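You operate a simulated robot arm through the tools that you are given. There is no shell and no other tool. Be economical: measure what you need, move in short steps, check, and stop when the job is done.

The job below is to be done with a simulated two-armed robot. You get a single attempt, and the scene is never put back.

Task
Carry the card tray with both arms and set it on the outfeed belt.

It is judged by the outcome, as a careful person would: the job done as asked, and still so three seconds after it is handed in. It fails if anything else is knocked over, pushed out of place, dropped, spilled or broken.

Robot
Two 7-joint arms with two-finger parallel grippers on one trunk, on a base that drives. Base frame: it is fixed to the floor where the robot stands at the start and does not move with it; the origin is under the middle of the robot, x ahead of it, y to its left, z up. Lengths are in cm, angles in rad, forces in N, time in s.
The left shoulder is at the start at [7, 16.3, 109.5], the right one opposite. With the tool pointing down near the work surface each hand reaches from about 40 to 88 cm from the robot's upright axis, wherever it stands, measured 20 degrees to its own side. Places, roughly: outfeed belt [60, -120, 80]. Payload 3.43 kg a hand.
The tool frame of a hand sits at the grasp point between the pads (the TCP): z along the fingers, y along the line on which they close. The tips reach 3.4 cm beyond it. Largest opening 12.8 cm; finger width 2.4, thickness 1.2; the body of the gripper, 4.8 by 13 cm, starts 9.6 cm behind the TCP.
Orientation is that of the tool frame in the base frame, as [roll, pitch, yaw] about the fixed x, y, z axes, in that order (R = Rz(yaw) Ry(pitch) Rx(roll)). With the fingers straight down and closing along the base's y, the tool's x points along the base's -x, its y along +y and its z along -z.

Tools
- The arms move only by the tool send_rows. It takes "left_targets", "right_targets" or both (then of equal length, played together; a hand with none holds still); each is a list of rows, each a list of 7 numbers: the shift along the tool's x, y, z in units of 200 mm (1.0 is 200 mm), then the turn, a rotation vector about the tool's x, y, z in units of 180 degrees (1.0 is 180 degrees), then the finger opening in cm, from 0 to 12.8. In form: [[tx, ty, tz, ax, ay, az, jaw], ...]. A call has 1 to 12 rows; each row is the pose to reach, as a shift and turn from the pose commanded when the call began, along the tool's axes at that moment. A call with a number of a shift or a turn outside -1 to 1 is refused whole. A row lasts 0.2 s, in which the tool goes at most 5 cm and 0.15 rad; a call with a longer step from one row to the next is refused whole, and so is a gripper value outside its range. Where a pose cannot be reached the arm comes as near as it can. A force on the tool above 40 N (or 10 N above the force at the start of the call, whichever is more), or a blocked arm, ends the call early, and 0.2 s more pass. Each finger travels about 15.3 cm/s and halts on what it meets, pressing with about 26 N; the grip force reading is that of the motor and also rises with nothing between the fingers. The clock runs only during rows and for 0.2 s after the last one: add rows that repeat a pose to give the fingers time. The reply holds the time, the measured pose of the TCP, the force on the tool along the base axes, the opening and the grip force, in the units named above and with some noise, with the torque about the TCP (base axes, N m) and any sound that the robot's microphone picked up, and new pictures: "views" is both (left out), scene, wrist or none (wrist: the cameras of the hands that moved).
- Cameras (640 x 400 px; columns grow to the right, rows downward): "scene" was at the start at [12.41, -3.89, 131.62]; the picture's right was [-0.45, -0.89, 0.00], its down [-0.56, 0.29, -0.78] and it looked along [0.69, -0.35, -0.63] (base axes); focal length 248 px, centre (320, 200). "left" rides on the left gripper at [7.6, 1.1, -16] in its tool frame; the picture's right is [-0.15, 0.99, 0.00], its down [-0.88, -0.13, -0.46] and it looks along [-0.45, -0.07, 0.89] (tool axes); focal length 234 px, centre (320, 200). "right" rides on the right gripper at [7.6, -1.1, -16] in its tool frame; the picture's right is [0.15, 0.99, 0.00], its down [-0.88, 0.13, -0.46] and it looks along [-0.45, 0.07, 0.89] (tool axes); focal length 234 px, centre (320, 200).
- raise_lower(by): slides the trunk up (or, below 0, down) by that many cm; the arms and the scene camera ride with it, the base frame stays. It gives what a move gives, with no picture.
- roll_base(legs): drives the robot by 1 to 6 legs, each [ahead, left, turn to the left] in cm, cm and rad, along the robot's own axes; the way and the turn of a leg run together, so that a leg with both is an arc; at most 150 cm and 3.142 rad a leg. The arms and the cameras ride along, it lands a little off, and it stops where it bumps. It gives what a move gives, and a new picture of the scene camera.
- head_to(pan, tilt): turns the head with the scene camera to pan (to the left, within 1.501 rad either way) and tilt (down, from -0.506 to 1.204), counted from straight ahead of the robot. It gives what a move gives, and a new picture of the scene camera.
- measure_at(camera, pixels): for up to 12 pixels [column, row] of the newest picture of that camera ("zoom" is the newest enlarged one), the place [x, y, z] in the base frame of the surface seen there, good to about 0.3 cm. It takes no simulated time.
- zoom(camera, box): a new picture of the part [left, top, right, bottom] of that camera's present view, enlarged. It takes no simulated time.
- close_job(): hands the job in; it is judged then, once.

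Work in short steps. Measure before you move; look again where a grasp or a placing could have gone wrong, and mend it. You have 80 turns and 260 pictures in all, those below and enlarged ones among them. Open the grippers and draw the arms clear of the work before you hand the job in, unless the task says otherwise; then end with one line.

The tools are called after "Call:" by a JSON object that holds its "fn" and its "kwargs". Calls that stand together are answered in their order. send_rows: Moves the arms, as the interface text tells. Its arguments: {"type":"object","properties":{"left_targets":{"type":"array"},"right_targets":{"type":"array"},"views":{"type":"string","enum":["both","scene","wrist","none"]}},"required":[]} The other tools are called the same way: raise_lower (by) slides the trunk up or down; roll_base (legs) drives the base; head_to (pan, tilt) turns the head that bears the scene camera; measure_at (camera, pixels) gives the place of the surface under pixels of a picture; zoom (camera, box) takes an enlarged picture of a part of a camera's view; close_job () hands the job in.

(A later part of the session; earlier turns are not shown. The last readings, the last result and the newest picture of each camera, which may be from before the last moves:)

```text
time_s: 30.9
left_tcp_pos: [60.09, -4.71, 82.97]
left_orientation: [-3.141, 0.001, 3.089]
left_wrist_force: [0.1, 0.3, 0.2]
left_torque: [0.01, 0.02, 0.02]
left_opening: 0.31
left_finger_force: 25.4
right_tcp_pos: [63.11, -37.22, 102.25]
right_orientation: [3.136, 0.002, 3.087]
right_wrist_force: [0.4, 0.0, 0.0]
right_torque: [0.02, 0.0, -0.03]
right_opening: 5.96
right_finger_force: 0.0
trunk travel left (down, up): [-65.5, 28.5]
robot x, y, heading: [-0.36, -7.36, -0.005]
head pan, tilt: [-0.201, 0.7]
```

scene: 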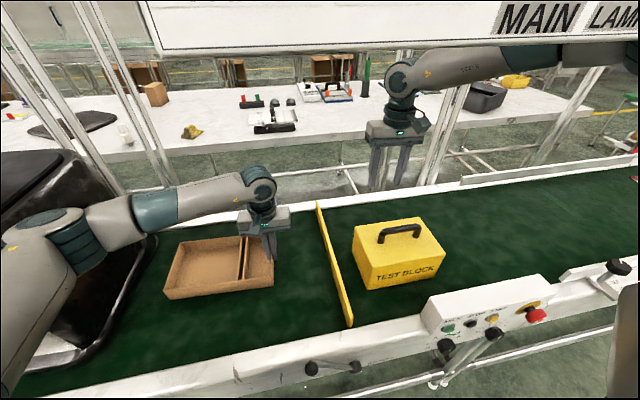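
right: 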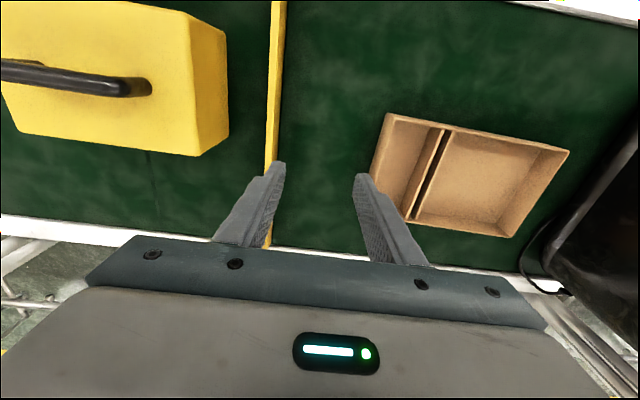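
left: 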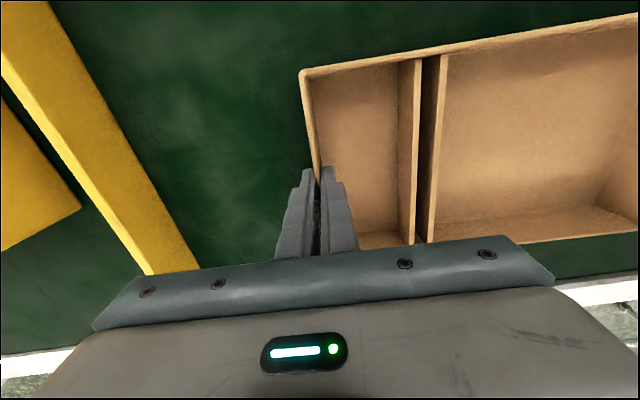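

The wall is gripped (opening 0.31, 25 N). Slide the tray 7.5 cm to the right, slowly.

Call:
{"fn": "send_rows", "kwargs": {"left_targets": [[0, -0.06, 0, 0, 0, 0, 0], [0, -0.13, 0, 0, 0, 0, 0], [0, -0.2, 0, 0, 0, 0, 0], [0, -0.27, 0, 0, 0, 0, 0], [0, -0.33, 0, 0, 0, 0, 0], [0, -0.37, 0, 0, 0, 0, 0], [0, -0.37, 0, 0, 0, 0, 0]], "views": "scene"}}

```text
time_s: 32.5
left_tcp_pos: [59.52, -12.04, 82.9]
left_orientation: [-3.139, 0.001, 3.089]
left_wrist_force: [-0.8, 6.5, 18.6]
left_torque: [0.24, -0.1, 0.09]
left_opening: 0.32
left_finger_force: 26.2
right_tcp_pos: [63.04, -37.24, 102.41]
right_orientation: [3.136, 0.003, 3.086]
right_wrist_force: [0.3, 0.8, -0.4]
right_torque: [-0.01, -0.04, -0.03]
right_opening: 6.0
right_finger_force: 0.1
trunk travel left (down, up): [-65.5, 28.5]
robot x, y, heading: [0.27, -7.46, -0.004]
head pan, tilt: [-0.201, 0.7]
```

scene: 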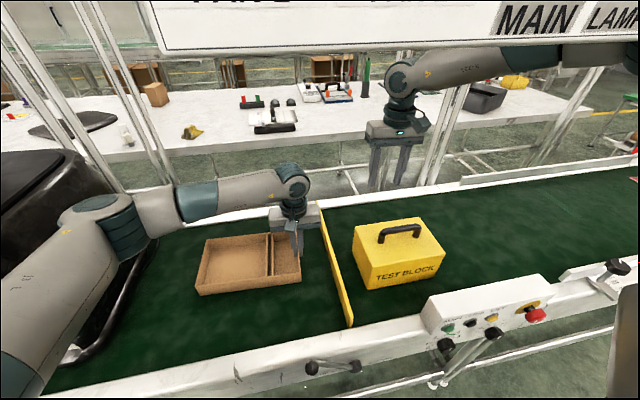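

Tray slid cleanly (right wall now at y≈-12). Release and rise; also lift the right hand a bit so I can lower the trunk back to its original height.

Call:
{"fn": "send_rows", "kwargs": {"left_targets": [[0, 0, 0, 0, 0, 0, 3], [0, 0, 0, 0, 0, 0, 5], [0, 0, -0.2, 0, 0, 0, 5], [0, 0, -0.45, 0, 0, 0, 5], [0, 0, -0.7, 0, 0, 0, 5], [0, 0, -0.95, 0, 0, 0, 5], [0, 0, -1.0, 0, 0, 0, 5], [0, 0, -1.0, 0, 0, 0, 5]], "right_targets": [[0, 0, 0, 0, 0, 0, 5], [0, 0, 0, 0, 0, 0, 5], [0, 0, -0.1, 0, 0, 0, 5], [0, 0, -0.2, 0, 0, 0, 5], [0, 0, -0.3, 0, 0, 0, 5], [0, 0, -0.3, 0, 0, 0, 5], [0, 0, -0.3, 0, 0, 0, 5], [0, 0, -0.3, 0, 0, 0, 5]], "views": "none"}}

Call:
{"fn": "raise_lower", "kwargs": {"by": -6}}

Call:
{"fn": "head_to", "kwargs": {"pan": -0.7, "tilt": 0.3}}

```text
time_s: 34.3
left_tcp_pos: [59.61, -12.05, 102.82]
left_orientation: [-3.141, 0.0, 3.088]
left_wrist_force: [-0.1, -0.1, 0.4]
left_torque: [0.0, -0.04, 0.04]
left_opening: 5.02
left_finger_force: 0.1
right_tcp_pos: [62.93, -37.29, 108.37]
right_orientation: [3.136, 0.001, 3.088]
right_wrist_force: [-0.9, -0.5, -0.1]
right_torque: [-0.01, -0.02, 0.0]
right_opening: 4.98
right_finger_force: 0.0
trunk travel left (down, up): [-65.5, 28.5]
robot x, y, heading: [0.08, -7.48, -0.004]
head pan, tilt: [-0.201, 0.7]
```

```text
time_s: 35.3
left_tcp_pos: [59.65, -11.95, 96.93]
left_orientation: [-3.141, 0.0, 3.088]
left_wrist_force: [-1.3, -0.1, -0.6]
left_torque: [-0.04, 0.01, 0.02]
left_opening: 4.97
left_finger_force: 0.0
right_tcp_pos: [62.84, -37.29, 102.42]
right_orientation: [3.137, 0.002, 3.089]
right_wrist_force: [0.6, -0.2, 0.5]
right_torque: [0.01, -0.01, -0.01]
right_opening: 5.01
right_finger_force: 0.0
trunk travel left (down, up): [-59.5, 34.5]
robot x, y, heading: [0.0, -7.25, -0.008]
head pan, tilt: [-0.201, 0.7]
```

```text
time_s: 36.2
left_tcp_pos: [59.65, -11.99, 96.79]
left_orientation: [-3.141, 0.0, 3.09]
left_wrist_force: [0.2, -0.1, -0.5]
left_torque: [0.02, 0.05, -0.03]
left_opening: 4.99
left_finger_force: 0.1
right_tcp_pos: [62.98, -37.29, 102.39]
right_orientation: [3.137, 0.002, 3.088]
right_wrist_force: [0.7, 0.4, 0.2]
right_torque: [0.06, 0.0, 0.05]
right_opening: 4.98
right_finger_force: 0.0
trunk travel left (down, up): [-59.5, 34.5]
robot x, y, heading: [0.03, -7.27, -0.001]
head pan, tilt: [-0.7, 0.3]
```

scene: 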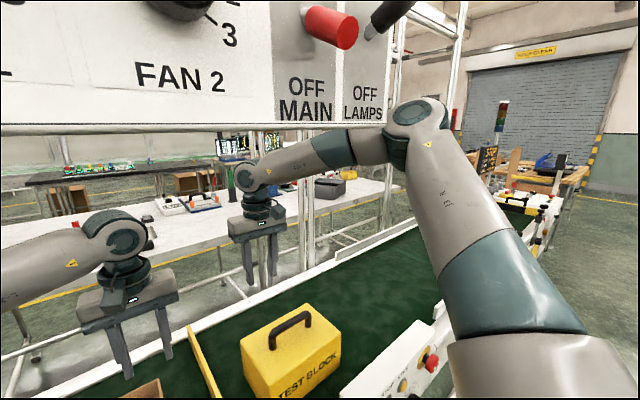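

Seen from below, the lamps lever is firmly in ON and the red in OFF, both in detent. I verify elbow vs panel clearance before rotating the base.

Call:
{"fn": "measure_at", "kwargs": {"camera": "scene", "pixels": [[425, 102], [410, 120], [330, 125], [200, 125], [375, 118], [390, 145], [480, 200], [350, 160], [500, 340], [540, 380]]}}

```text
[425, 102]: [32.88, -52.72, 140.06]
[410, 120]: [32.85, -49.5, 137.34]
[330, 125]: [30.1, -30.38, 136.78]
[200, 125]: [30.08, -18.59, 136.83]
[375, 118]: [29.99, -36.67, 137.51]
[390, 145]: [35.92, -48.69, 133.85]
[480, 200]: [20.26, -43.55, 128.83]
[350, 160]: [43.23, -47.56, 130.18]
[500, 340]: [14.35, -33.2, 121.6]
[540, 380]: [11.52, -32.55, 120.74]
```

Elbow (top z 140) stays right of the panel (ends y≈-37) throughout the planned turn. I strafe right while turning left, first half: expected end about (0.5,-16) heading 0.25.

Call:
{"fn": "roll_base", "kwargs": {"legs": [[-1.4, -8.5, 0.25]]}}

```text
time_s: 37.5
left_tcp_pos: [58.67, -5.99, 96.81]
left_orientation: [3.141, -0.001, -2.946]
left_wrist_force: [0.6, -0.6, 0.4]
left_torque: [-0.04, -0.01, 0.03]
left_opening: 5.01
left_finger_force: 0.0
right_tcp_pos: [67.93, -29.77, 102.33]
right_orientation: [3.136, 0.002, -2.953]
right_wrist_force: [-0.4, 0.3, -0.4]
right_torque: [0.01, -0.02, -0.02]
right_opening: 4.99
right_finger_force: 0.0
trunk travel left (down, up): [-59.5, 34.5]
robot x, y, heading: [-0.37, -15.96, 0.242]
head pan, tilt: [-0.7, 0.3]
```

scene: 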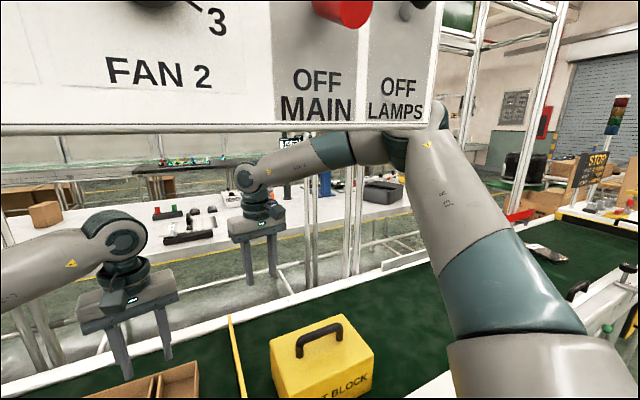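

Good; the elbow is now beyond the panel at about (43,-53). Second half.

Call:
{"fn": "roll_base", "kwargs": {"legs": [[-1.4, -8.5, 0.25]]}}

Call:
{"fn": "head_to", "kwargs": {"pan": -0.3, "tilt": 0.7}}

```text
time_s: 38.8
left_tcp_pos: [56.11, -0.39, 96.83]
left_orientation: [-3.141, 0.0, -2.701]
left_wrist_force: [0.2, 0.0, 0.8]
left_torque: [0.0, 0.01, 0.01]
left_opening: 4.98
left_finger_force: 0.1
right_tcp_pos: [70.95, -21.16, 102.37]
right_orientation: [3.137, 0.001, -2.703]
right_wrist_force: [-0.3, -0.5, -0.2]
right_torque: [0.0, -0.02, 0.06]
right_opening: 5.0
right_finger_force: 0.1
trunk travel left (down, up): [-59.5, 34.5]
robot x, y, heading: [1.37, -24.58, 0.486]
head pan, tilt: [-0.7, 0.3]
```

scene: 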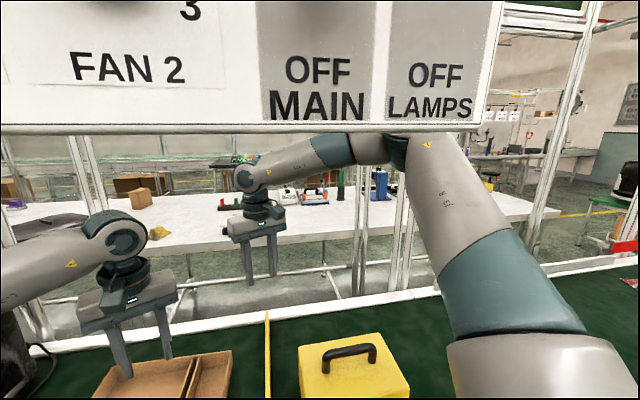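

```text
time_s: 39.6
left_tcp_pos: [56.06, -0.35, 96.85]
left_orientation: [-3.141, 0.0, -2.701]
left_wrist_force: [0.2, 0.4, 0.3]
left_torque: [0.01, -0.02, -0.03]
left_opening: 4.99
left_finger_force: 0.0
right_tcp_pos: [70.98, -21.14, 102.34]
right_orientation: [3.136, 0.001, -2.704]
right_wrist_force: [0.0, -0.7, 0.0]
right_torque: [0.02, -0.01, 0.01]
right_opening: 4.99
right_finger_force: 0.1
trunk travel left (down, up): [-59.5, 34.5]
robot x, y, heading: [1.76, -24.41, 0.491]
head pan, tilt: [-0.3, 0.7]
```

scene: 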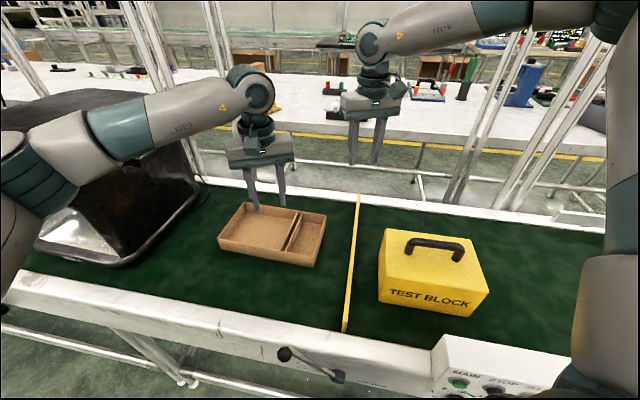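

Base at the planned pose. I measure the tray corners and left elbow.

Call:
{"fn": "measure_at", "kwargs": {"camera": "scene", "pixels": [[247, 204], [326, 216], [317, 246], [219, 238], [322, 230], [234, 220], [30, 180], [60, 195], [305, 216], [75, 130], [268, 243], [285, 213]]}}

Call:
{"fn": "zoom", "kwargs": {"camera": "left", "box": [0, 0, 640, 400]}}

Call:
{"fn": "zoom", "kwargs": {"camera": "scene", "box": [200, 180, 360, 280]}}

```text
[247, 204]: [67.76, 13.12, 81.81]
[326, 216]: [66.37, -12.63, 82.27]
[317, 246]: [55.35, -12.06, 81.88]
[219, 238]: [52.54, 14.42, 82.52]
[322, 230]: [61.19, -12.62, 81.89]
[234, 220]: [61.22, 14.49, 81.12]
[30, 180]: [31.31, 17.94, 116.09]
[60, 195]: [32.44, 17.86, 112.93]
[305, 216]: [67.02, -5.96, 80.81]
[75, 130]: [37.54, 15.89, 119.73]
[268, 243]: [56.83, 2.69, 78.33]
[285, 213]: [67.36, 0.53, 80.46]
```

```text
1.00 times, centred on (320, 200) of left
```

zoom: 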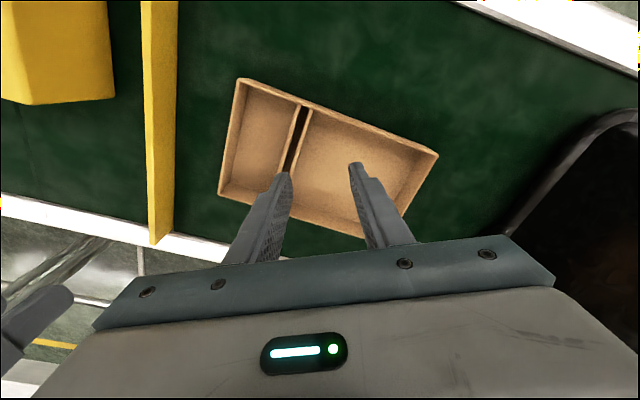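

```text
4.00 times, centred on (280, 230) of scene
```

zoom: 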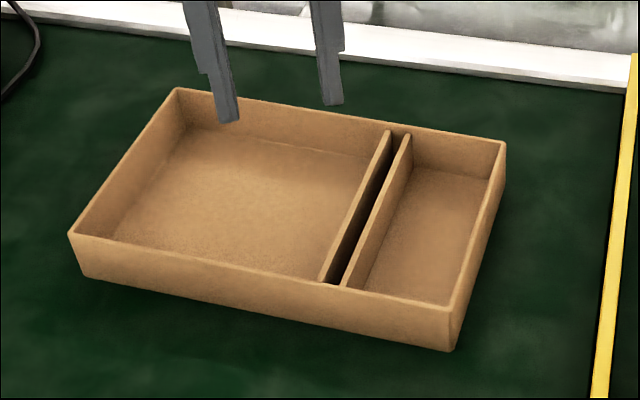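

Right wall at ≈(59.5,-12.2), left wall ≈(60.2,14.1), tray yaw ≈-0.045; left elbow well clear. Move both hands above their end walls, turning to match.

Call:
{"fn": "send_rows", "kwargs": {"left_targets": [[-0.124, 0.141, 0, 0, 0, 0.039, 5], [-0.248, 0.282, 0, 0, 0, 0.078, 5], [-0.372, 0.423, 0, 0, 0, 0.117, 5], [-0.495, 0.5625, 0, 0, 0, 0.156, 5], [-0.495, 0.5625, 0, 0, 0, 0.156, 5], [-0.495, 0.5625, 0, 0, 0, 0.156, 5]], "right_targets": [[0.081, 0.161, 0, 0, 0, 0.039, 5], [0.162, 0.323, 0, 0, 0, 0.078, 5], [0.243, 0.484, 0, 0, 0, 0.117, 5], [0.325, 0.646, 0, 0, 0, 0.156, 5], [0.325, 0.646, 0, 0, 0, 0.156, 5], [0.325, 0.646, 0, 0, 0, 0.156, 5]], "views": "both"}}

```text
time_s: 41.0
left_tcp_pos: [60.24, 13.96, 96.98]
left_orientation: [-3.141, 0.001, 3.093]
left_wrist_force: [0.1, 0.8, -0.1]
left_torque: [0.0, -0.01, 0.0]
left_opening: 5.0
left_finger_force: 0.0
right_tcp_pos: [59.65, -12.34, 102.41]
right_orientation: [3.136, -0.001, 3.089]
right_wrist_force: [0.0, 0.6, 0.1]
right_torque: [0.03, -0.01, 0.01]
right_opening: 5.0
right_finger_force: 0.1
trunk travel left (down, up): [-59.5, 34.5]
robot x, y, heading: [1.61, -24.59, 0.493]
head pan, tilt: [-0.3, 0.7]
```

scene: 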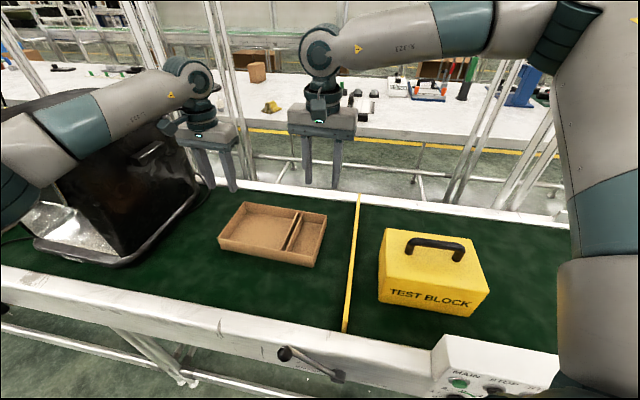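
right: 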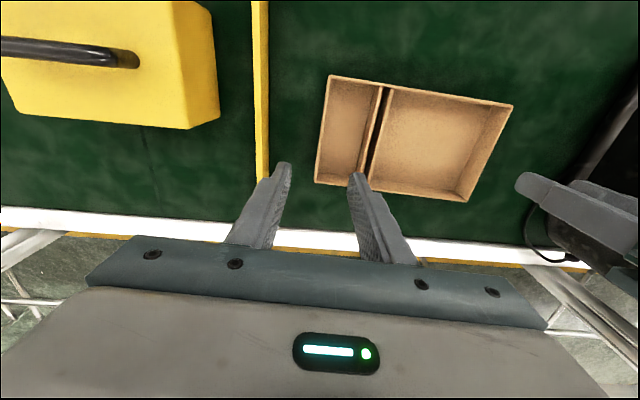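
left: 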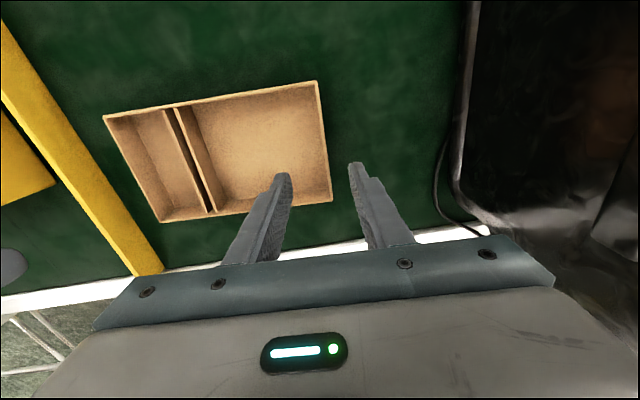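

Both hands reached. I measure the end walls from each wrist camera and the left forearm clearance.

Call:
{"fn": "measure_at", "kwargs": {"camera": "left", "pixels": [[317, 81], [321, 110], [326, 150], [330, 190], [332, 202]]}}

Call:
{"fn": "measure_at", "kwargs": {"camera": "right", "pixels": [[330, 77], [327, 100], [322, 140], [317, 170], [263, 100]]}}

Call:
{"fn": "measure_at", "kwargs": {"camera": "scene", "pixels": [[60, 140], [100, 120], [130, 105], [160, 85], [20, 180], [150, 120], [60, 180]]}}

```text
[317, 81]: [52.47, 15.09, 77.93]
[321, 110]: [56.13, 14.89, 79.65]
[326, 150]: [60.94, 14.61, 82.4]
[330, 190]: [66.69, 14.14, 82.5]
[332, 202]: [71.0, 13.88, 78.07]
```

```text
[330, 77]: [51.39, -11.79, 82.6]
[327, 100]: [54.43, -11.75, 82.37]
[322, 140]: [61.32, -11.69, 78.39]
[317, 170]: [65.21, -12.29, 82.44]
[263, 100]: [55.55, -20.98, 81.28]
```

```text
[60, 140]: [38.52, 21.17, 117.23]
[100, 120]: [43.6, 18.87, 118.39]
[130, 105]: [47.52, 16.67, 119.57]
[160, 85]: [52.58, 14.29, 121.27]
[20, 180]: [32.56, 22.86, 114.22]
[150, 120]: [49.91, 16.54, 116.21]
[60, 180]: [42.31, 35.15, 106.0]
```

Small offsets: left +0.4, right +0.2 in y. Descend both, stopping ~1 cm short of full depth and checking.

Call:
{"fn": "send_rows", "kwargs": {"left_targets": [[0, 0.02, 0.1, 0, 0, 0, 5], [0, 0.02, 0.25, 0, 0, 0, 5], [0, 0.02, 0.4, 0, 0, 0, 5], [0, 0.02, 0.55, 0, 0, 0, 5], [0, 0.02, 0.66, 0, 0, 0, 5], [0, 0.02, 0.66, 0, 0, 0, 5]], "right_targets": [[0, 0.01, 0.2, 0, 0, 0, 5], [0, 0.01, 0.4, 0, 0, 0, 5], [0, 0.01, 0.6, 0, 0, 0, 5], [0, 0.01, 0.8, 0, 0, 0, 5], [0, 0.01, 0.93, 0, 0, 0, 5], [0, 0.01, 0.93, 0, 0, 0, 5]], "views": "both"}}

```text
time_s: 42.4
left_tcp_pos: [60.58, 14.13, 83.49]
left_orientation: [3.14, 0.0, 3.093]
left_wrist_force: [0.5, -1.0, 0.9]
left_torque: [0.05, 0.02, 0.02]
left_opening: 5.01
left_finger_force: 0.0
right_tcp_pos: [59.74, -14.86, 85.16]
right_orientation: [3.137, -0.003, 3.089]
right_wrist_force: [0.0, 0.2, -0.2]
right_torque: [0.01, -0.01, -0.05]
right_opening: 5.0
right_finger_force: 0.1
right hand out of reach, approached as far as the arm can: row 3, 4, 5, 6
trunk travel left (down, up): [-59.5, 34.5]
robot x, y, heading: [1.41, -24.43, 0.492]
head pan, tilt: [-0.3, 0.7]
```

scene: 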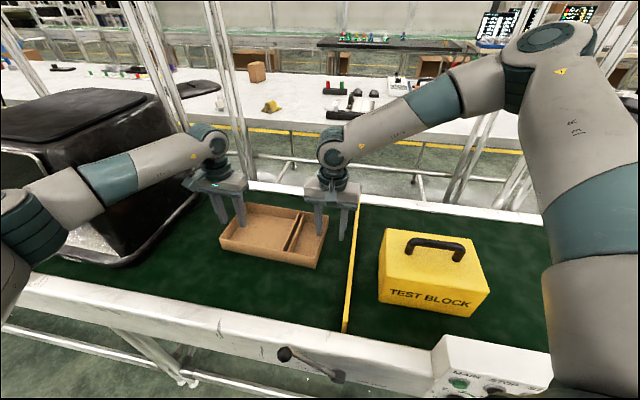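
right: 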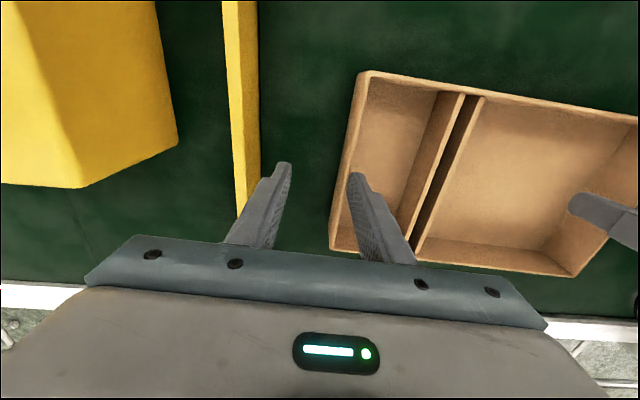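
left: 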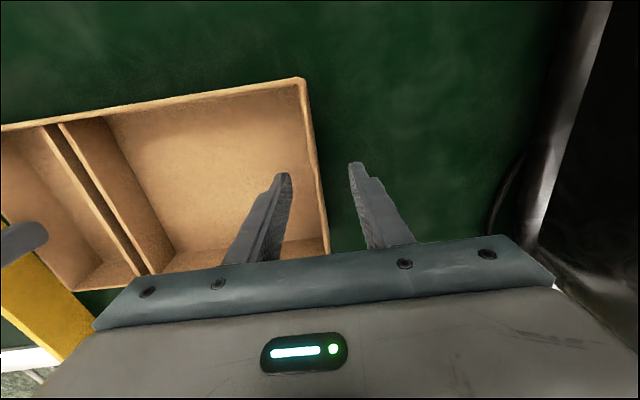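

The right hand hits its inward reach limit again (stopped at y=-14.9, z=85). I need the base ~6 cm further to its left. First raise both hands out, and check the right elbow vs the panel.

Call:
{"fn": "send_rows", "kwargs": {"left_targets": [[0, 0, -0.2, 0, 0, 0, 5], [0, 0, -0.4, 0, 0, 0, 5], [0, 0, -0.6, 0, 0, 0, 5], [0, 0, -0.6, 0, 0, 0, 5]], "right_targets": [[0, 0, -0.2, 0, 0, 0, 5], [0, 0, -0.4, 0, 0, 0, 5], [0, 0, -0.6, 0, 0, 0, 5], [0, 0, -0.6, 0, 0, 0, 5]], "views": "none"}}

Call:
{"fn": "head_to", "kwargs": {"pan": -0.9, "tilt": 0.2}}

```text
time_s: 43.4
left_tcp_pos: [60.38, 14.16, 95.62]
left_orientation: [-3.141, -0.003, 3.092]
left_wrist_force: [0.4, -0.3, 0.1]
left_torque: [0.0, -0.01, -0.02]
left_opening: 4.97
left_finger_force: 0.0
right_tcp_pos: [59.58, -14.67, 97.14]
right_orientation: [3.135, -0.001, 3.091]
right_wrist_force: [0.5, -0.3, -0.3]
right_torque: [-0.01, 0.04, -0.01]
right_opening: 5.01
right_finger_force: 0.1
trunk travel left (down, up): [-59.5, 34.5]
robot x, y, heading: [1.54, -24.79, 0.485]
head pan, tilt: [-0.3, 0.7]
```

```text
time_s: 44.4
left_tcp_pos: [60.43, 14.22, 95.57]
left_orientation: [3.141, -0.001, 3.092]
left_wrist_force: [0.3, -0.2, 0.1]
left_torque: [0.0, -0.01, -0.01]
left_opening: 4.99
left_finger_force: 0.0
right_tcp_pos: [59.62, -14.67, 97.27]
right_orientation: [3.138, -0.002, 3.092]
right_wrist_force: [-0.3, 0.4, 0.0]
right_torque: [0.02, -0.01, -0.02]
right_opening: 4.99
right_finger_force: 0.0
trunk travel left (down, up): [-59.5, 34.5]
robot x, y, heading: [1.14, -24.27, 0.49]
head pan, tilt: [-0.901, 0.201]
```

scene: 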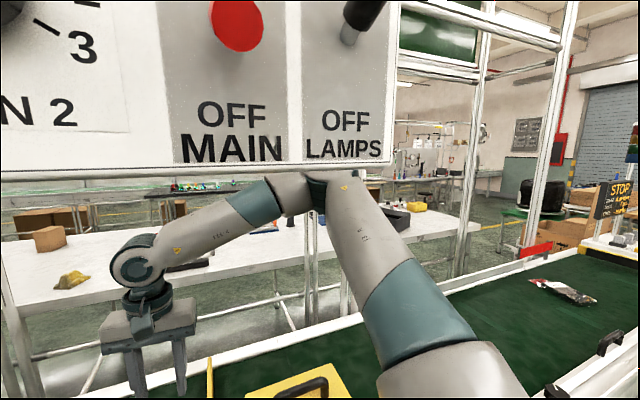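

The elbow is behind the panel line of sight; I measure arm and panel-bottom points.

Call:
{"fn": "measure_at", "kwargs": {"camera": "scene", "pixels": [[345, 185], [372, 190], [290, 182], [360, 230], [395, 240], [370, 290], [420, 270], [280, 172], [375, 170], [430, 350]]}}

```text
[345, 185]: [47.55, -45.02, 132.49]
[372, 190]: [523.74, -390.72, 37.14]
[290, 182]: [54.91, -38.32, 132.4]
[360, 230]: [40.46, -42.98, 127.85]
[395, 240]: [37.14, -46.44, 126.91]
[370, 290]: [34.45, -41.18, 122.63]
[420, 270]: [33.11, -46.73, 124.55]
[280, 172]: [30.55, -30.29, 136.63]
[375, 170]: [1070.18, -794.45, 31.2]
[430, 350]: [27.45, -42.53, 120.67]
```

Upper arm is under the panel with 8+ cm margin and the elbow is well beyond it; strafing 6 cm left is safe.

Call:
{"fn": "roll_base", "kwargs": {"legs": [[0, 6, 0]]}}

```text
time_s: 45.4
left_tcp_pos: [57.55, 19.4, 95.57]
left_orientation: [3.141, 0.0, 3.091]
left_wrist_force: [-0.2, -0.5, 0.0]
left_torque: [-0.01, -0.02, -0.01]
left_opening: 4.99
left_finger_force: 0.1
right_tcp_pos: [56.83, -9.6, 97.13]
right_orientation: [3.137, -0.001, 3.091]
right_wrist_force: [-0.1, 0.2, 0.5]
right_torque: [-0.04, -0.02, 0.01]
right_opening: 5.0
right_finger_force: 0.1
trunk travel left (down, up): [-59.5, 34.5]
robot x, y, heading: [-1.18, -19.59, 0.49]
head pan, tilt: [-0.901, 0.201]
```

scene: 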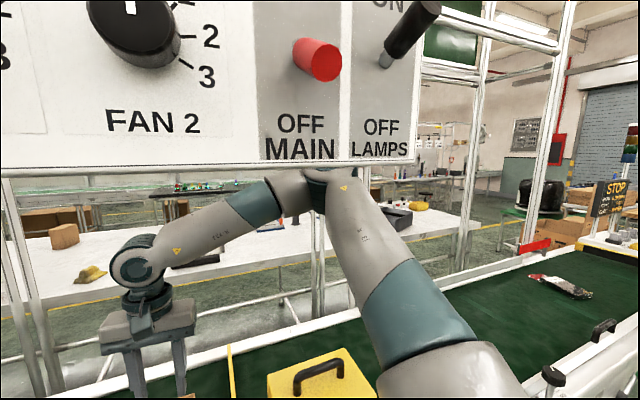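

Realign both hands over the end walls, then descend to z≈84.

Call:
{"fn": "send_rows", "kwargs": {"left_targets": [[-0.078, -0.123, 0, 0, 0, 0, 5], [-0.155, -0.247, 0, 0, 0, 0, 5], [-0.155, -0.247, 0.0, 0, 0, 0, 5], [-0.155, -0.247, 0.2, 0, 0, 0, 5], [-0.155, -0.247, 0.4, 0, 0, 0, 5], [-0.155, -0.247, 0.58, 0, 0, 0, 5], [-0.155, -0.247, 0.58, 0, 0, 0, 5]], "right_targets": [[-0.072, -0.059, 0, 0, 0, 0, 5], [-0.145, -0.118, 0, 0, 0, 0, 5], [-0.145, -0.118, 0, 0, 0, 0, 5], [-0.145, -0.118, 0.22, 0, 0, 0, 5], [-0.145, -0.118, 0.44, 0, 0, 0, 5], [-0.145, -0.118, 0.656, 0, 0, 0, 5], [-0.145, -0.118, 0.656, 0, 0, 0, 5]], "views": "wrist"}}

```text
time_s: 47.0
left_tcp_pos: [60.33, 14.0, 84.14]
left_orientation: [3.141, 0.002, 3.09]
left_wrist_force: [0.2, 0.5, -0.3]
left_torque: [0.01, -0.03, -0.01]
left_opening: 4.98
left_finger_force: 0.1
right_tcp_pos: [59.4, -12.12, 84.01]
right_orientation: [3.136, -0.001, 3.088]
right_wrist_force: [0.5, 0.1, 0.3]
right_torque: [-0.02, -0.01, 0.01]
right_opening: 4.99
right_finger_force: 0.1
trunk travel left (down, up): [-59.5, 34.5]
robot x, y, heading: [-1.71, -19.55, 0.492]
head pan, tilt: [-0.901, 0.201]
```

right: 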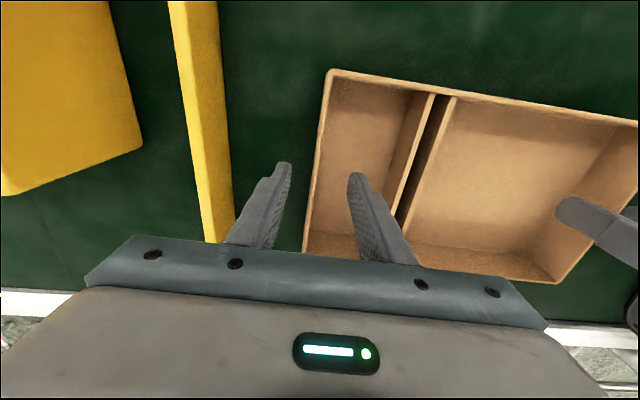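
left: 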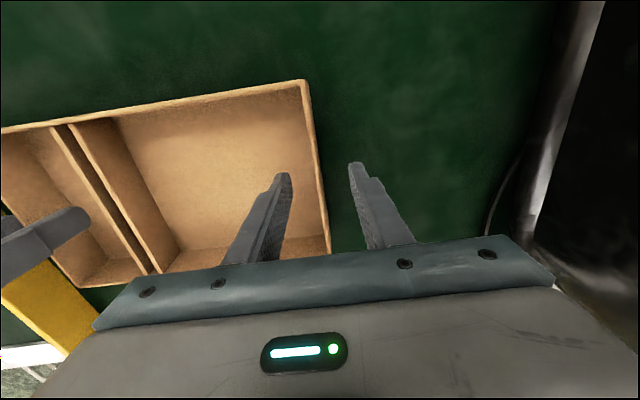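

Both hands straddle their walls, no reach limit. Lower 1.1 cm more and close both.

Call:
{"fn": "send_rows", "kwargs": {"left_targets": [[0, 0.01, 0.055, 0, 0, 0, 5], [0, 0.01, 0.055, 0, 0, 0, 3], [0, 0.01, 0.055, 0, 0, 0, 1.5], [0, 0.01, 0.055, 0, 0, 0, 0], [0, 0.01, 0.055, 0, 0, 0, 0], [0, 0.01, 0.055, 0, 0, 0, 0]], "right_targets": [[0, 0, 0.055, 0, 0, 0, 5], [0, 0, 0.055, 0, 0, 0, 3], [0, 0, 0.055, 0, 0, 0, 1.5], [0, 0, 0.055, 0, 0, 0, 0], [0, 0, 0.055, 0, 0, 0, 0], [0, 0, 0.055, 0, 0, 0, 0]], "views": "wrist"}}

```text
time_s: 48.4
left_tcp_pos: [60.26, 14.48, 83.03]
left_orientation: [3.14, 0.0, 3.095]
left_wrist_force: [-0.2, 14.6, 0.8]
left_torque: [0.2, -0.07, -0.11]
left_opening: 0.31
left_finger_force: 26.2
right_tcp_pos: [59.67, -12.26, 82.87]
right_orientation: [3.138, -0.001, 3.088]
right_wrist_force: [0.9, -14.9, 6.0]
right_torque: [-0.43, 0.01, 0.03]
right_opening: 0.29
right_finger_force: 25.7
trunk travel left (down, up): [-59.5, 34.5]
robot x, y, heading: [-1.21, -19.56, 0.482]
head pan, tilt: [-0.901, 0.201]
```

right: 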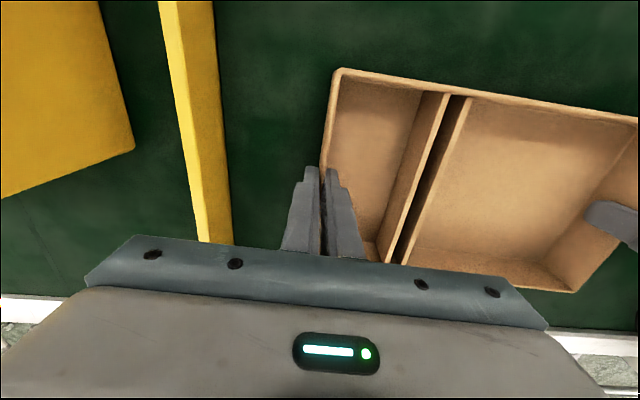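
left: 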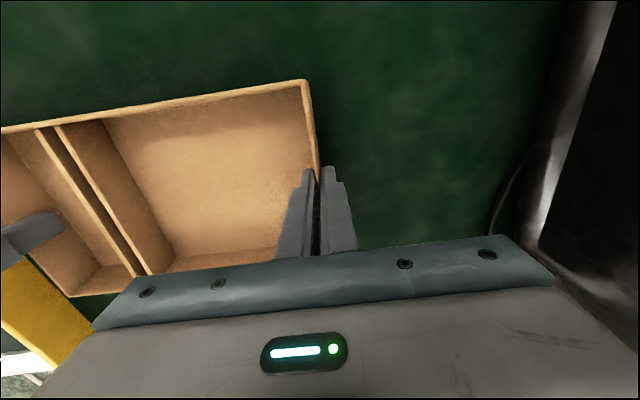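

Both grips are on (≈0.3 cm, 26 N), with ~15 N compressive internal force along y. I ease each hand outward 0.15 cm and lift 4 cm.

Call:
{"fn": "send_rows", "kwargs": {"left_targets": [[0, 0.007, 0, 0, 0, 0, 0], [0, 0.007, -0.05, 0, 0, 0, 0], [0, 0.007, -0.1, 0, 0, 0, 0], [0, 0.007, -0.15, 0, 0, 0, 0], [0, 0.007, -0.2, 0, 0, 0, 0], [0, 0.007, -0.2, 0, 0, 0, 0]], "right_targets": [[0, -0.007, 0, 0, 0, 0, 0], [0, -0.007, -0.05, 0, 0, 0, 0], [0, -0.007, -0.1, 0, 0, 0, 0], [0, -0.007, -0.15, 0, 0, 0, 0], [0, -0.007, -0.2, 0, 0, 0, 0], [0, -0.007, -0.2, 0, 0, 0, 0]], "views": "wrist"}}

```text
time_s: 49.8
left_tcp_pos: [60.45, 14.46, 87.0]
left_orientation: [-3.141, -0.001, 3.089]
left_wrist_force: [-0.8, -7.3, 2.7]
left_torque: [-0.31, -0.02, -0.02]
left_opening: 0.31
left_finger_force: 25.4
right_tcp_pos: [59.65, -12.27, 86.93]
right_orientation: [3.135, -0.002, 3.09]
right_wrist_force: [0.4, 7.2, -2.1]
right_torque: [-0.41, 0.07, -0.03]
right_opening: 0.32
right_finger_force: 25.9
trunk travel left (down, up): [-59.5, 34.5]
robot x, y, heading: [-1.62, -19.67, 0.485]
head pan, tilt: [-0.901, 0.201]
```

right: 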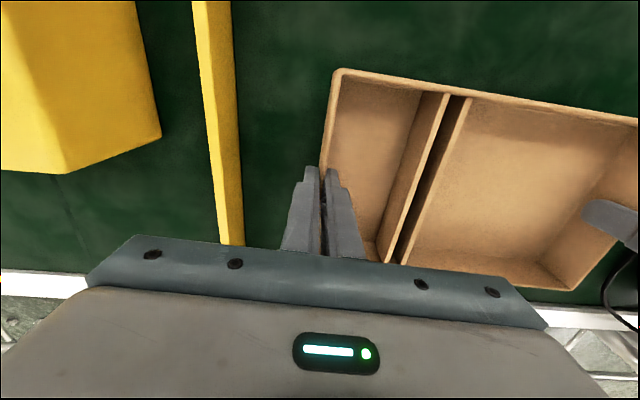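
left: 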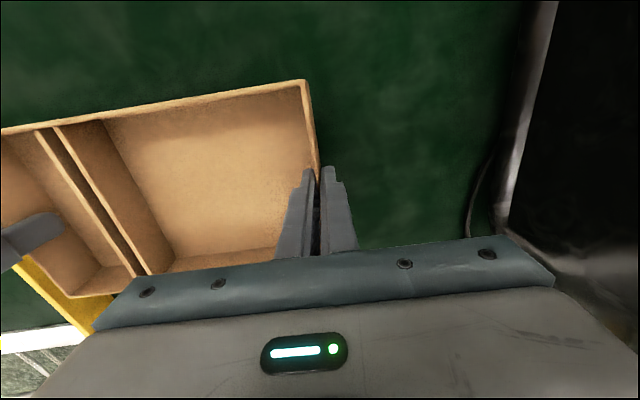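

Tray lifted level, slight tension (7 N). Ease in a hair and lift 15 cm more.

Call:
{"fn": "send_rows", "kwargs": {"left_targets": [[0, -0.002, -0.09, 0, 0, 0, 0], [0, -0.002, -0.19, 0, 0, 0, 0], [0, -0.002, -0.29, 0, 0, 0, 0], [0, -0.002, -0.39, 0, 0, 0, 0], [0, -0.002, -0.49, 0, 0, 0, 0], [0, -0.002, -0.59, 0, 0, 0, 0], [0, -0.002, -0.68, 0, 0, 0, 0], [0, -0.002, -0.75, 0, 0, 0, 0], [0, -0.002, -0.75, 0, 0, 0, 0]], "right_targets": [[0, 0.002, -0.09, 0, 0, 0, 0], [0, 0.002, -0.19, 0, 0, 0, 0], [0, 0.002, -0.29, 0, 0, 0, 0], [0, 0.002, -0.39, 0, 0, 0, 0], [0, 0.002, -0.49, 0, 0, 0, 0], [0, 0.002, -0.59, 0, 0, 0, 0], [0, 0.002, -0.68, 0, 0, 0, 0], [0, 0.002, -0.75, 0, 0, 0, 0], [0, 0.002, -0.75, 0, 0, 0, 0]], "views": "scene"}}

Call:
{"fn": "head_to", "kwargs": {"pan": -0.3, "tilt": 0.4}}

```text
time_s: 51.8
left_tcp_pos: [60.34, 14.44, 101.9]
left_orientation: [-3.138, 0.0, 3.088]
left_wrist_force: [-1.1, -34.2, 2.1]
left_torque: [-0.58, -0.36, 0.05]
left_opening: 0.32
left_finger_force: 26.5
right_tcp_pos: [59.73, -12.24, 101.82]
right_orientation: [3.131, -0.002, 3.089]
right_wrist_force: [0.7, 33.1, -2.9]
right_torque: [0.07, 0.35, 0.04]
right_opening: 0.34
right_finger_force: 25.5
trunk travel left (down, up): [-59.5, 34.5]
robot x, y, heading: [-1.27, -19.79, 0.485]
head pan, tilt: [-0.901, 0.201]
```

scene: 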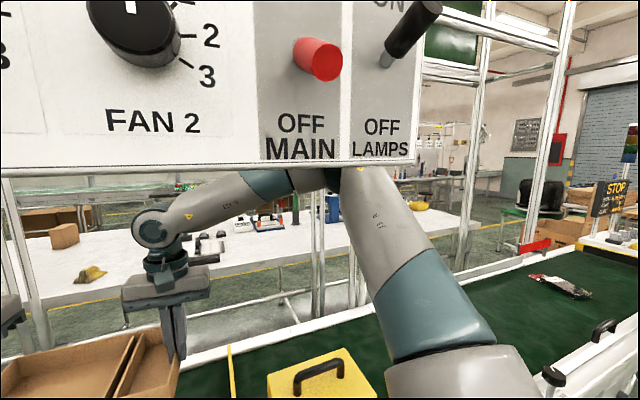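

```text
time_s: 52.8
left_tcp_pos: [60.34, 14.34, 101.7]
left_orientation: [-3.139, -0.004, 3.089]
left_wrist_force: [-0.7, -35.7, 1.3]
left_torque: [-0.63, -0.07, 0.13]
left_opening: 0.28
left_finger_force: 26.2
right_tcp_pos: [59.66, -12.19, 101.68]
right_orientation: [3.132, 0.0, 3.091]
right_wrist_force: [0.2, 35.9, -2.9]
right_torque: [0.12, 0.05, 0.12]
right_opening: 0.34
right_finger_force: 26.2
trunk travel left (down, up): [-59.5, 34.5]
robot x, y, heading: [-1.16, -19.6, 0.49]
head pan, tilt: [-0.3, 0.4]
```

scene: 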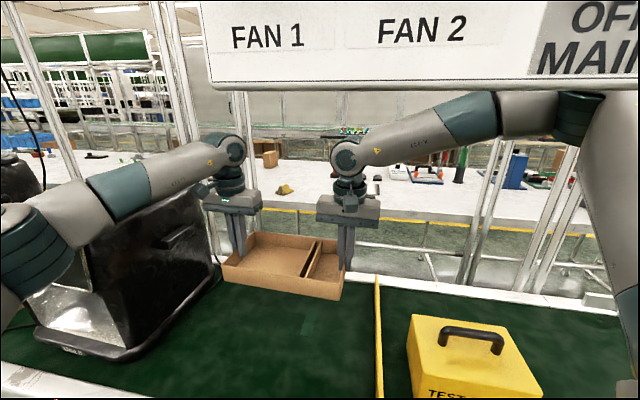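

Tension along y rose to ~35 N; ease both hands inward ~0.22 cm each.

Call:
{"fn": "send_rows", "kwargs": {"left_targets": [[0, -0.005, 0, 0, 0, 0, 0], [0, -0.011, 0, 0, 0, 0, 0], [0, -0.011, 0, 0, 0, 0, 0]], "right_targets": [[0, 0.005, 0, 0, 0, 0, 0], [0, 0.011, 0, 0, 0, 0, 0], [0, 0.011, 0, 0, 0, 0, 0]], "views": "none"}}

Call:
{"fn": "measure_at", "kwargs": {"camera": "scene", "pixels": [[340, 298], [222, 280], [225, 262], [575, 100], [480, 110], [20, 230], [100, 200], [480, 330], [560, 95], [30, 290]]}}

```text
time_s: 53.6
left_tcp_pos: [60.24, 14.31, 101.73]
left_orientation: [3.141, 0.001, 3.093]
left_wrist_force: [-0.4, -14.5, 2.7]
left_torque: [-0.54, 0.36, -0.09]
left_opening: 0.31
left_finger_force: 26.5
right_tcp_pos: [59.53, -12.16, 101.96]
right_orientation: [3.138, -0.002, 3.09]
right_wrist_force: [0.6, 13.5, -3.2]
right_torque: [-0.18, -0.35, 0.11]
right_opening: 0.33
right_finger_force: 25.9
trunk travel left (down, up): [-59.5, 34.5]
robot x, y, heading: [-1.48, -19.34, 0.485]
head pan, tilt: [-0.3, 0.4]
```

```text
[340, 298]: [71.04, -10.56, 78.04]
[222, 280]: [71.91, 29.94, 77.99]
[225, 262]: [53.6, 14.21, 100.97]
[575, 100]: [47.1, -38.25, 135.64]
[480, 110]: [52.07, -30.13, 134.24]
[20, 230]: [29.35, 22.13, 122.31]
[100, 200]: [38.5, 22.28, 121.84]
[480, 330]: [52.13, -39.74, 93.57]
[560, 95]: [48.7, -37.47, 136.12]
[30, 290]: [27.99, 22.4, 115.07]
```

Tension reduced to 14 N; tray bottom ≈97, block handle top 93.6. Drive the robot along the belt toward -y; first 30 cm (in robot axes [-14.1,-26.5]).

Call:
{"fn": "roll_base", "kwargs": {"legs": [[-14.1, -26.5, 0]]}}

```text
time_s: 55.7
left_tcp_pos: [60.67, -16.35, 101.82]
left_orientation: [3.139, 0.0, 3.085]
left_wrist_force: [1.1, 11.2, 3.7]
left_torque: [-0.02, 0.05, -0.08]
left_opening: 0.31
left_finger_force: 26.3
right_tcp_pos: [59.78, -43.06, 101.89]
right_orientation: [3.138, -0.002, 3.082]
right_wrist_force: [0.2, -13.3, -3.3]
right_torque: [-0.67, -0.04, 0.06]
right_opening: 0.33
right_finger_force: 25.8
trunk travel left (down, up): [-59.5, 34.5]
robot x, y, heading: [-1.6, -49.82, 0.483]
head pan, tilt: [-0.3, 0.4]
```

scene: 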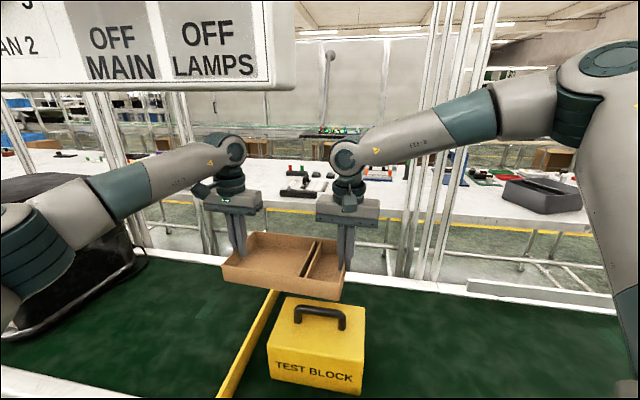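

Going well; tray is passing over the block with clearance. I glance ahead to the right before continuing.

Call:
{"fn": "head_to", "kwargs": {"pan": -1.3, "tilt": 0.5}}

```text
time_s: 56.9
left_tcp_pos: [60.65, -16.39, 101.85]
left_orientation: [3.139, -0.003, 3.087]
left_wrist_force: [-0.3, -0.1, 2.7]
left_torque: [-0.31, -0.07, -0.12]
left_opening: 0.3
left_finger_force: 26.2
right_tcp_pos: [59.89, -43.02, 101.88]
right_orientation: [3.137, -0.003, 3.08]
right_wrist_force: [0.4, 0.7, -2.9]
right_torque: [-0.37, 0.1, 0.0]
right_opening: 0.32
right_finger_force: 25.5
trunk travel left (down, up): [-59.5, 34.5]
robot x, y, heading: [-1.14, -49.32, 0.482]
head pan, tilt: [-1.3, 0.499]
```

scene: 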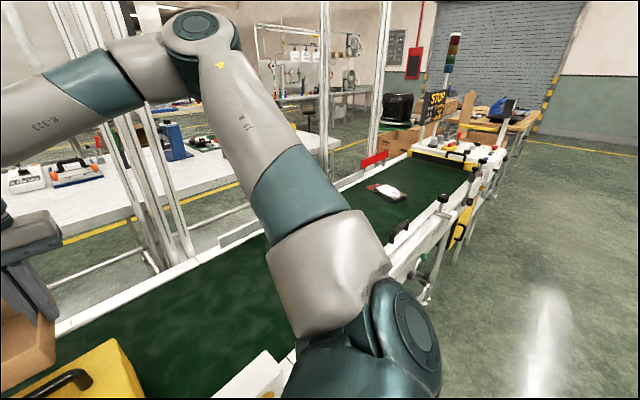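

I measure the far-end items that the right arm could approach, and posts.

Call:
{"fn": "measure_at", "kwargs": {"camera": "scene", "pixels": [[435, 108], [452, 60], [445, 155], [375, 160], [385, 192], [395, 235], [435, 210], [325, 120], [460, 215], [420, 250], [150, 200], [385, 80]]}}

```text
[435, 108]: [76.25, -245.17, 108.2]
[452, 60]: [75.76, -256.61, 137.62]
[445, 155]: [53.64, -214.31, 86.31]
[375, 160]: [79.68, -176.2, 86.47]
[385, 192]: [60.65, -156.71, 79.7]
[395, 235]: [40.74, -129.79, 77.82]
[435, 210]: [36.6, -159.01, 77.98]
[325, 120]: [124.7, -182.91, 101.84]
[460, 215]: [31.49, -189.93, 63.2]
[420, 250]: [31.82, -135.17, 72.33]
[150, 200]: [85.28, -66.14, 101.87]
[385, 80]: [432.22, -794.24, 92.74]
```

All clear. Drive on 45 cm more.

Call:
{"fn": "roll_base", "kwargs": {"legs": [[-20.9, -39.9, 0]]}}

```text
time_s: 59.7
left_tcp_pos: [60.77, -62.31, 101.78]
left_orientation: [3.138, -0.001, 3.078]
left_wrist_force: [-0.7, 0.8, 3.5]
left_torque: [-0.29, 0.03, -0.15]
left_opening: 0.34
left_finger_force: 26.1
right_tcp_pos: [59.74, -88.95, 101.82]
right_orientation: [3.137, -0.002, 3.075]
right_wrist_force: [1.4, -1.0, -3.3]
right_torque: [-0.39, 0.01, 0.05]
right_opening: 0.31
right_finger_force: 26.6
trunk travel left (down, up): [-59.5, 34.5]
robot x, y, heading: [-1.64, -95.48, 0.475]
head pan, tilt: [-1.3, 0.499]
```

scene: 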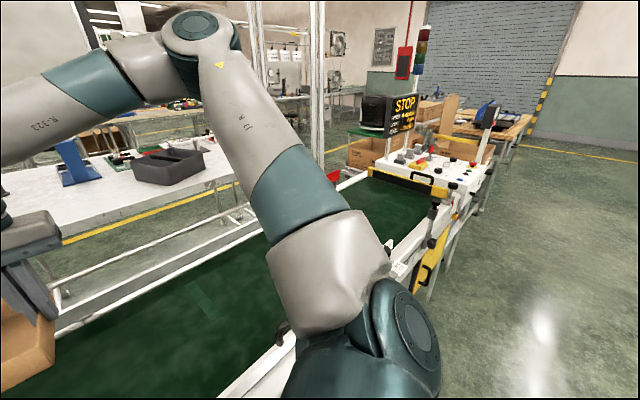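

On track; 43 cm more brings the tray centre to y≈-118.5.

Call:
{"fn": "roll_base", "kwargs": {"legs": [[-19.6, -38.2, 0]]}}

Call:
{"fn": "head_to", "kwargs": {"pan": -0.35, "tilt": 0.65}}

```text
time_s: 62.3
left_tcp_pos: [60.84, -105.31, 101.83]
left_orientation: [3.142, 0.0, 3.086]
left_wrist_force: [-0.2, -0.4, 2.0]
left_torque: [-0.28, 0.06, -0.12]
left_opening: 0.27
left_finger_force: 25.9
right_tcp_pos: [59.81, -131.91, 101.98]
right_orientation: [3.138, -0.003, 3.081]
right_wrist_force: [1.5, 0.4, -3.1]
right_torque: [-0.33, -0.03, 0.03]
right_opening: 0.3
right_finger_force: 26.0
trunk travel left (down, up): [-59.5, 34.5]
robot x, y, heading: [-1.25, -138.82, 0.486]
head pan, tilt: [-1.3, 0.499]
```

scene: 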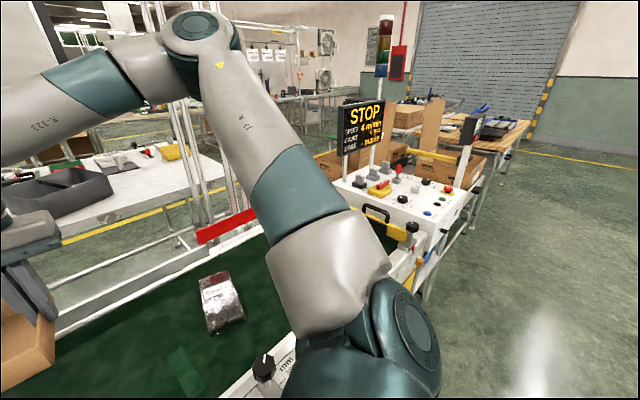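

```text
time_s: 63.5
left_tcp_pos: [60.82, -105.28, 101.73]
left_orientation: [3.141, -0.001, 3.085]
left_wrist_force: [-0.6, 0.2, 2.2]
left_torque: [-0.21, -0.09, -0.15]
left_opening: 0.32
left_finger_force: 26.0
right_tcp_pos: [59.84, -132.0, 101.84]
right_orientation: [3.14, -0.002, 3.082]
right_wrist_force: [0.9, 0.9, -2.8]
right_torque: [-0.33, 0.06, 0.01]
right_opening: 0.29
right_finger_force: 25.8
trunk travel left (down, up): [-59.5, 34.5]
robot x, y, heading: [-1.4, -138.72, 0.479]
head pan, tilt: [-0.351, 0.649]
```

scene: 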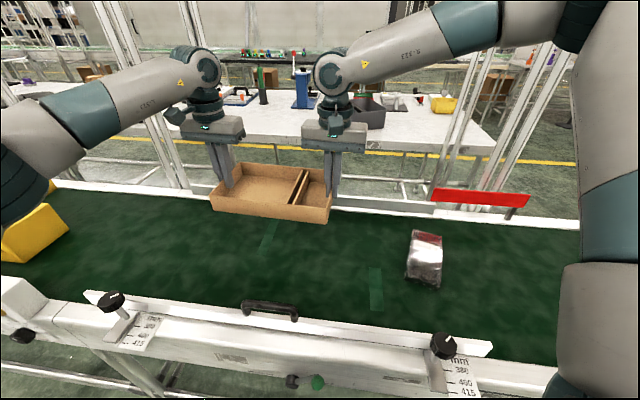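

Two green tape marks are on the belt at (268,233) and (376,285), possibly a placement zone; I measure them and the bag.

Call:
{"fn": "measure_at", "kwargs": {"camera": "scene", "pixels": [[268, 233], [273, 224], [262, 246], [376, 270], [376, 308], [412, 235], [408, 275], [441, 245], [438, 288], [320, 300], [212, 210], [328, 222]]}}

Call:
{"fn": "zoom", "kwargs": {"camera": "scene", "box": [160, 160, 480, 360]}}

```text
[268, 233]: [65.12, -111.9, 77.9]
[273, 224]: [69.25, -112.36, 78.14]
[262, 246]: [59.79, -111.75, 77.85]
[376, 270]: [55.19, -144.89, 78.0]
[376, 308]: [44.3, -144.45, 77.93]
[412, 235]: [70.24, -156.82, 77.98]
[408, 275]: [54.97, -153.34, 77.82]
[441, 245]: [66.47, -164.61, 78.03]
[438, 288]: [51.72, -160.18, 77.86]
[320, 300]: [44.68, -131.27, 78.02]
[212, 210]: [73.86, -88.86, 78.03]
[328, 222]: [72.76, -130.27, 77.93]
```

```text
2.00 times, centred on (320, 260) of scene
```

zoom: 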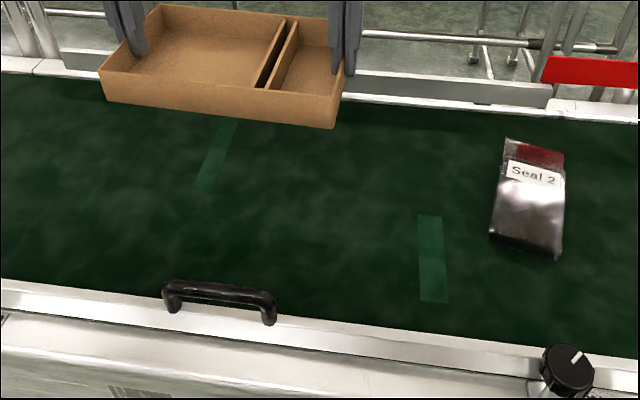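

Marks look like belt patches; the belt below is clear and the bag is ≥17 cm away. Lower 17.6 cm, then settle.

Call:
{"fn": "send_rows", "kwargs": {"left_targets": [[0, 0, 0.08, 0, 0, 0, 0], [0, 0, 0.18, 0, 0, 0, 0], [0, 0, 0.28, 0, 0, 0, 0], [0, 0, 0.38, 0, 0, 0, 0], [0, 0, 0.48, 0, 0, 0, 0], [0, 0, 0.58, 0, 0, 0, 0], [0, 0, 0.68, 0, 0, 0, 0], [0, 0, 0.78, 0, 0, 0, 0], [0, 0, 0.84, 0, 0, 0, 0], [0, 0, 0.88, 0, 0, 0, 0], [0, 0, 0.88, 0, 0, 0, 0]], "right_targets": [[0, 0, 0.08, 0, 0, 0, 0], [0, 0, 0.18, 0, 0, 0, 0], [0, 0, 0.28, 0, 0, 0, 0], [0, 0, 0.38, 0, 0, 0, 0], [0, 0, 0.48, 0, 0, 0, 0], [0, 0, 0.58, 0, 0, 0, 0], [0, 0, 0.68, 0, 0, 0, 0], [0, 0, 0.78, 0, 0, 0, 0], [0, 0, 0.84, 0, 0, 0, 0], [0, 0, 0.88, 0, 0, 0, 0], [0, 0, 0.88, 0, 0, 0, 0]], "views": "scene"}}

```text
time_s: 66.0
left_tcp_pos: [60.69, -105.25, 84.26]
left_orientation: [-3.141, 0.0, 3.085]
left_wrist_force: [1.2, 6.6, 2.2]
left_torque: [-0.08, -0.18, 0.08]
left_opening: 0.3
left_finger_force: 26.1
right_tcp_pos: [59.95, -131.85, 84.34]
right_orientation: [3.137, -0.002, 3.083]
right_wrist_force: [-0.5, -7.0, -1.5]
right_torque: [-0.46, 0.17, 0.22]
right_opening: 0.31
right_finger_force: 26.1
trunk travel left (down, up): [-59.5, 34.5]
robot x, y, heading: [-1.47, -138.62, 0.483]
head pan, tilt: [-0.351, 0.649]
```

scene: 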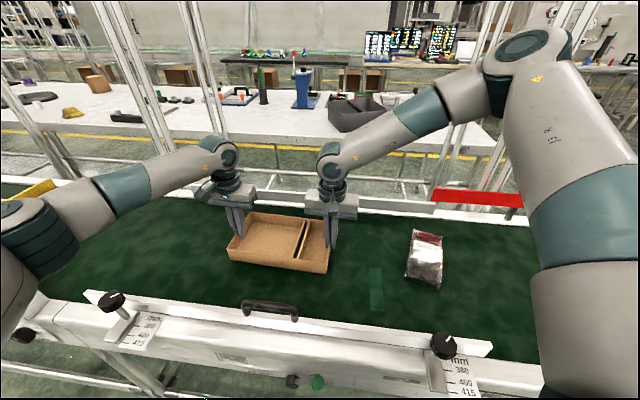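

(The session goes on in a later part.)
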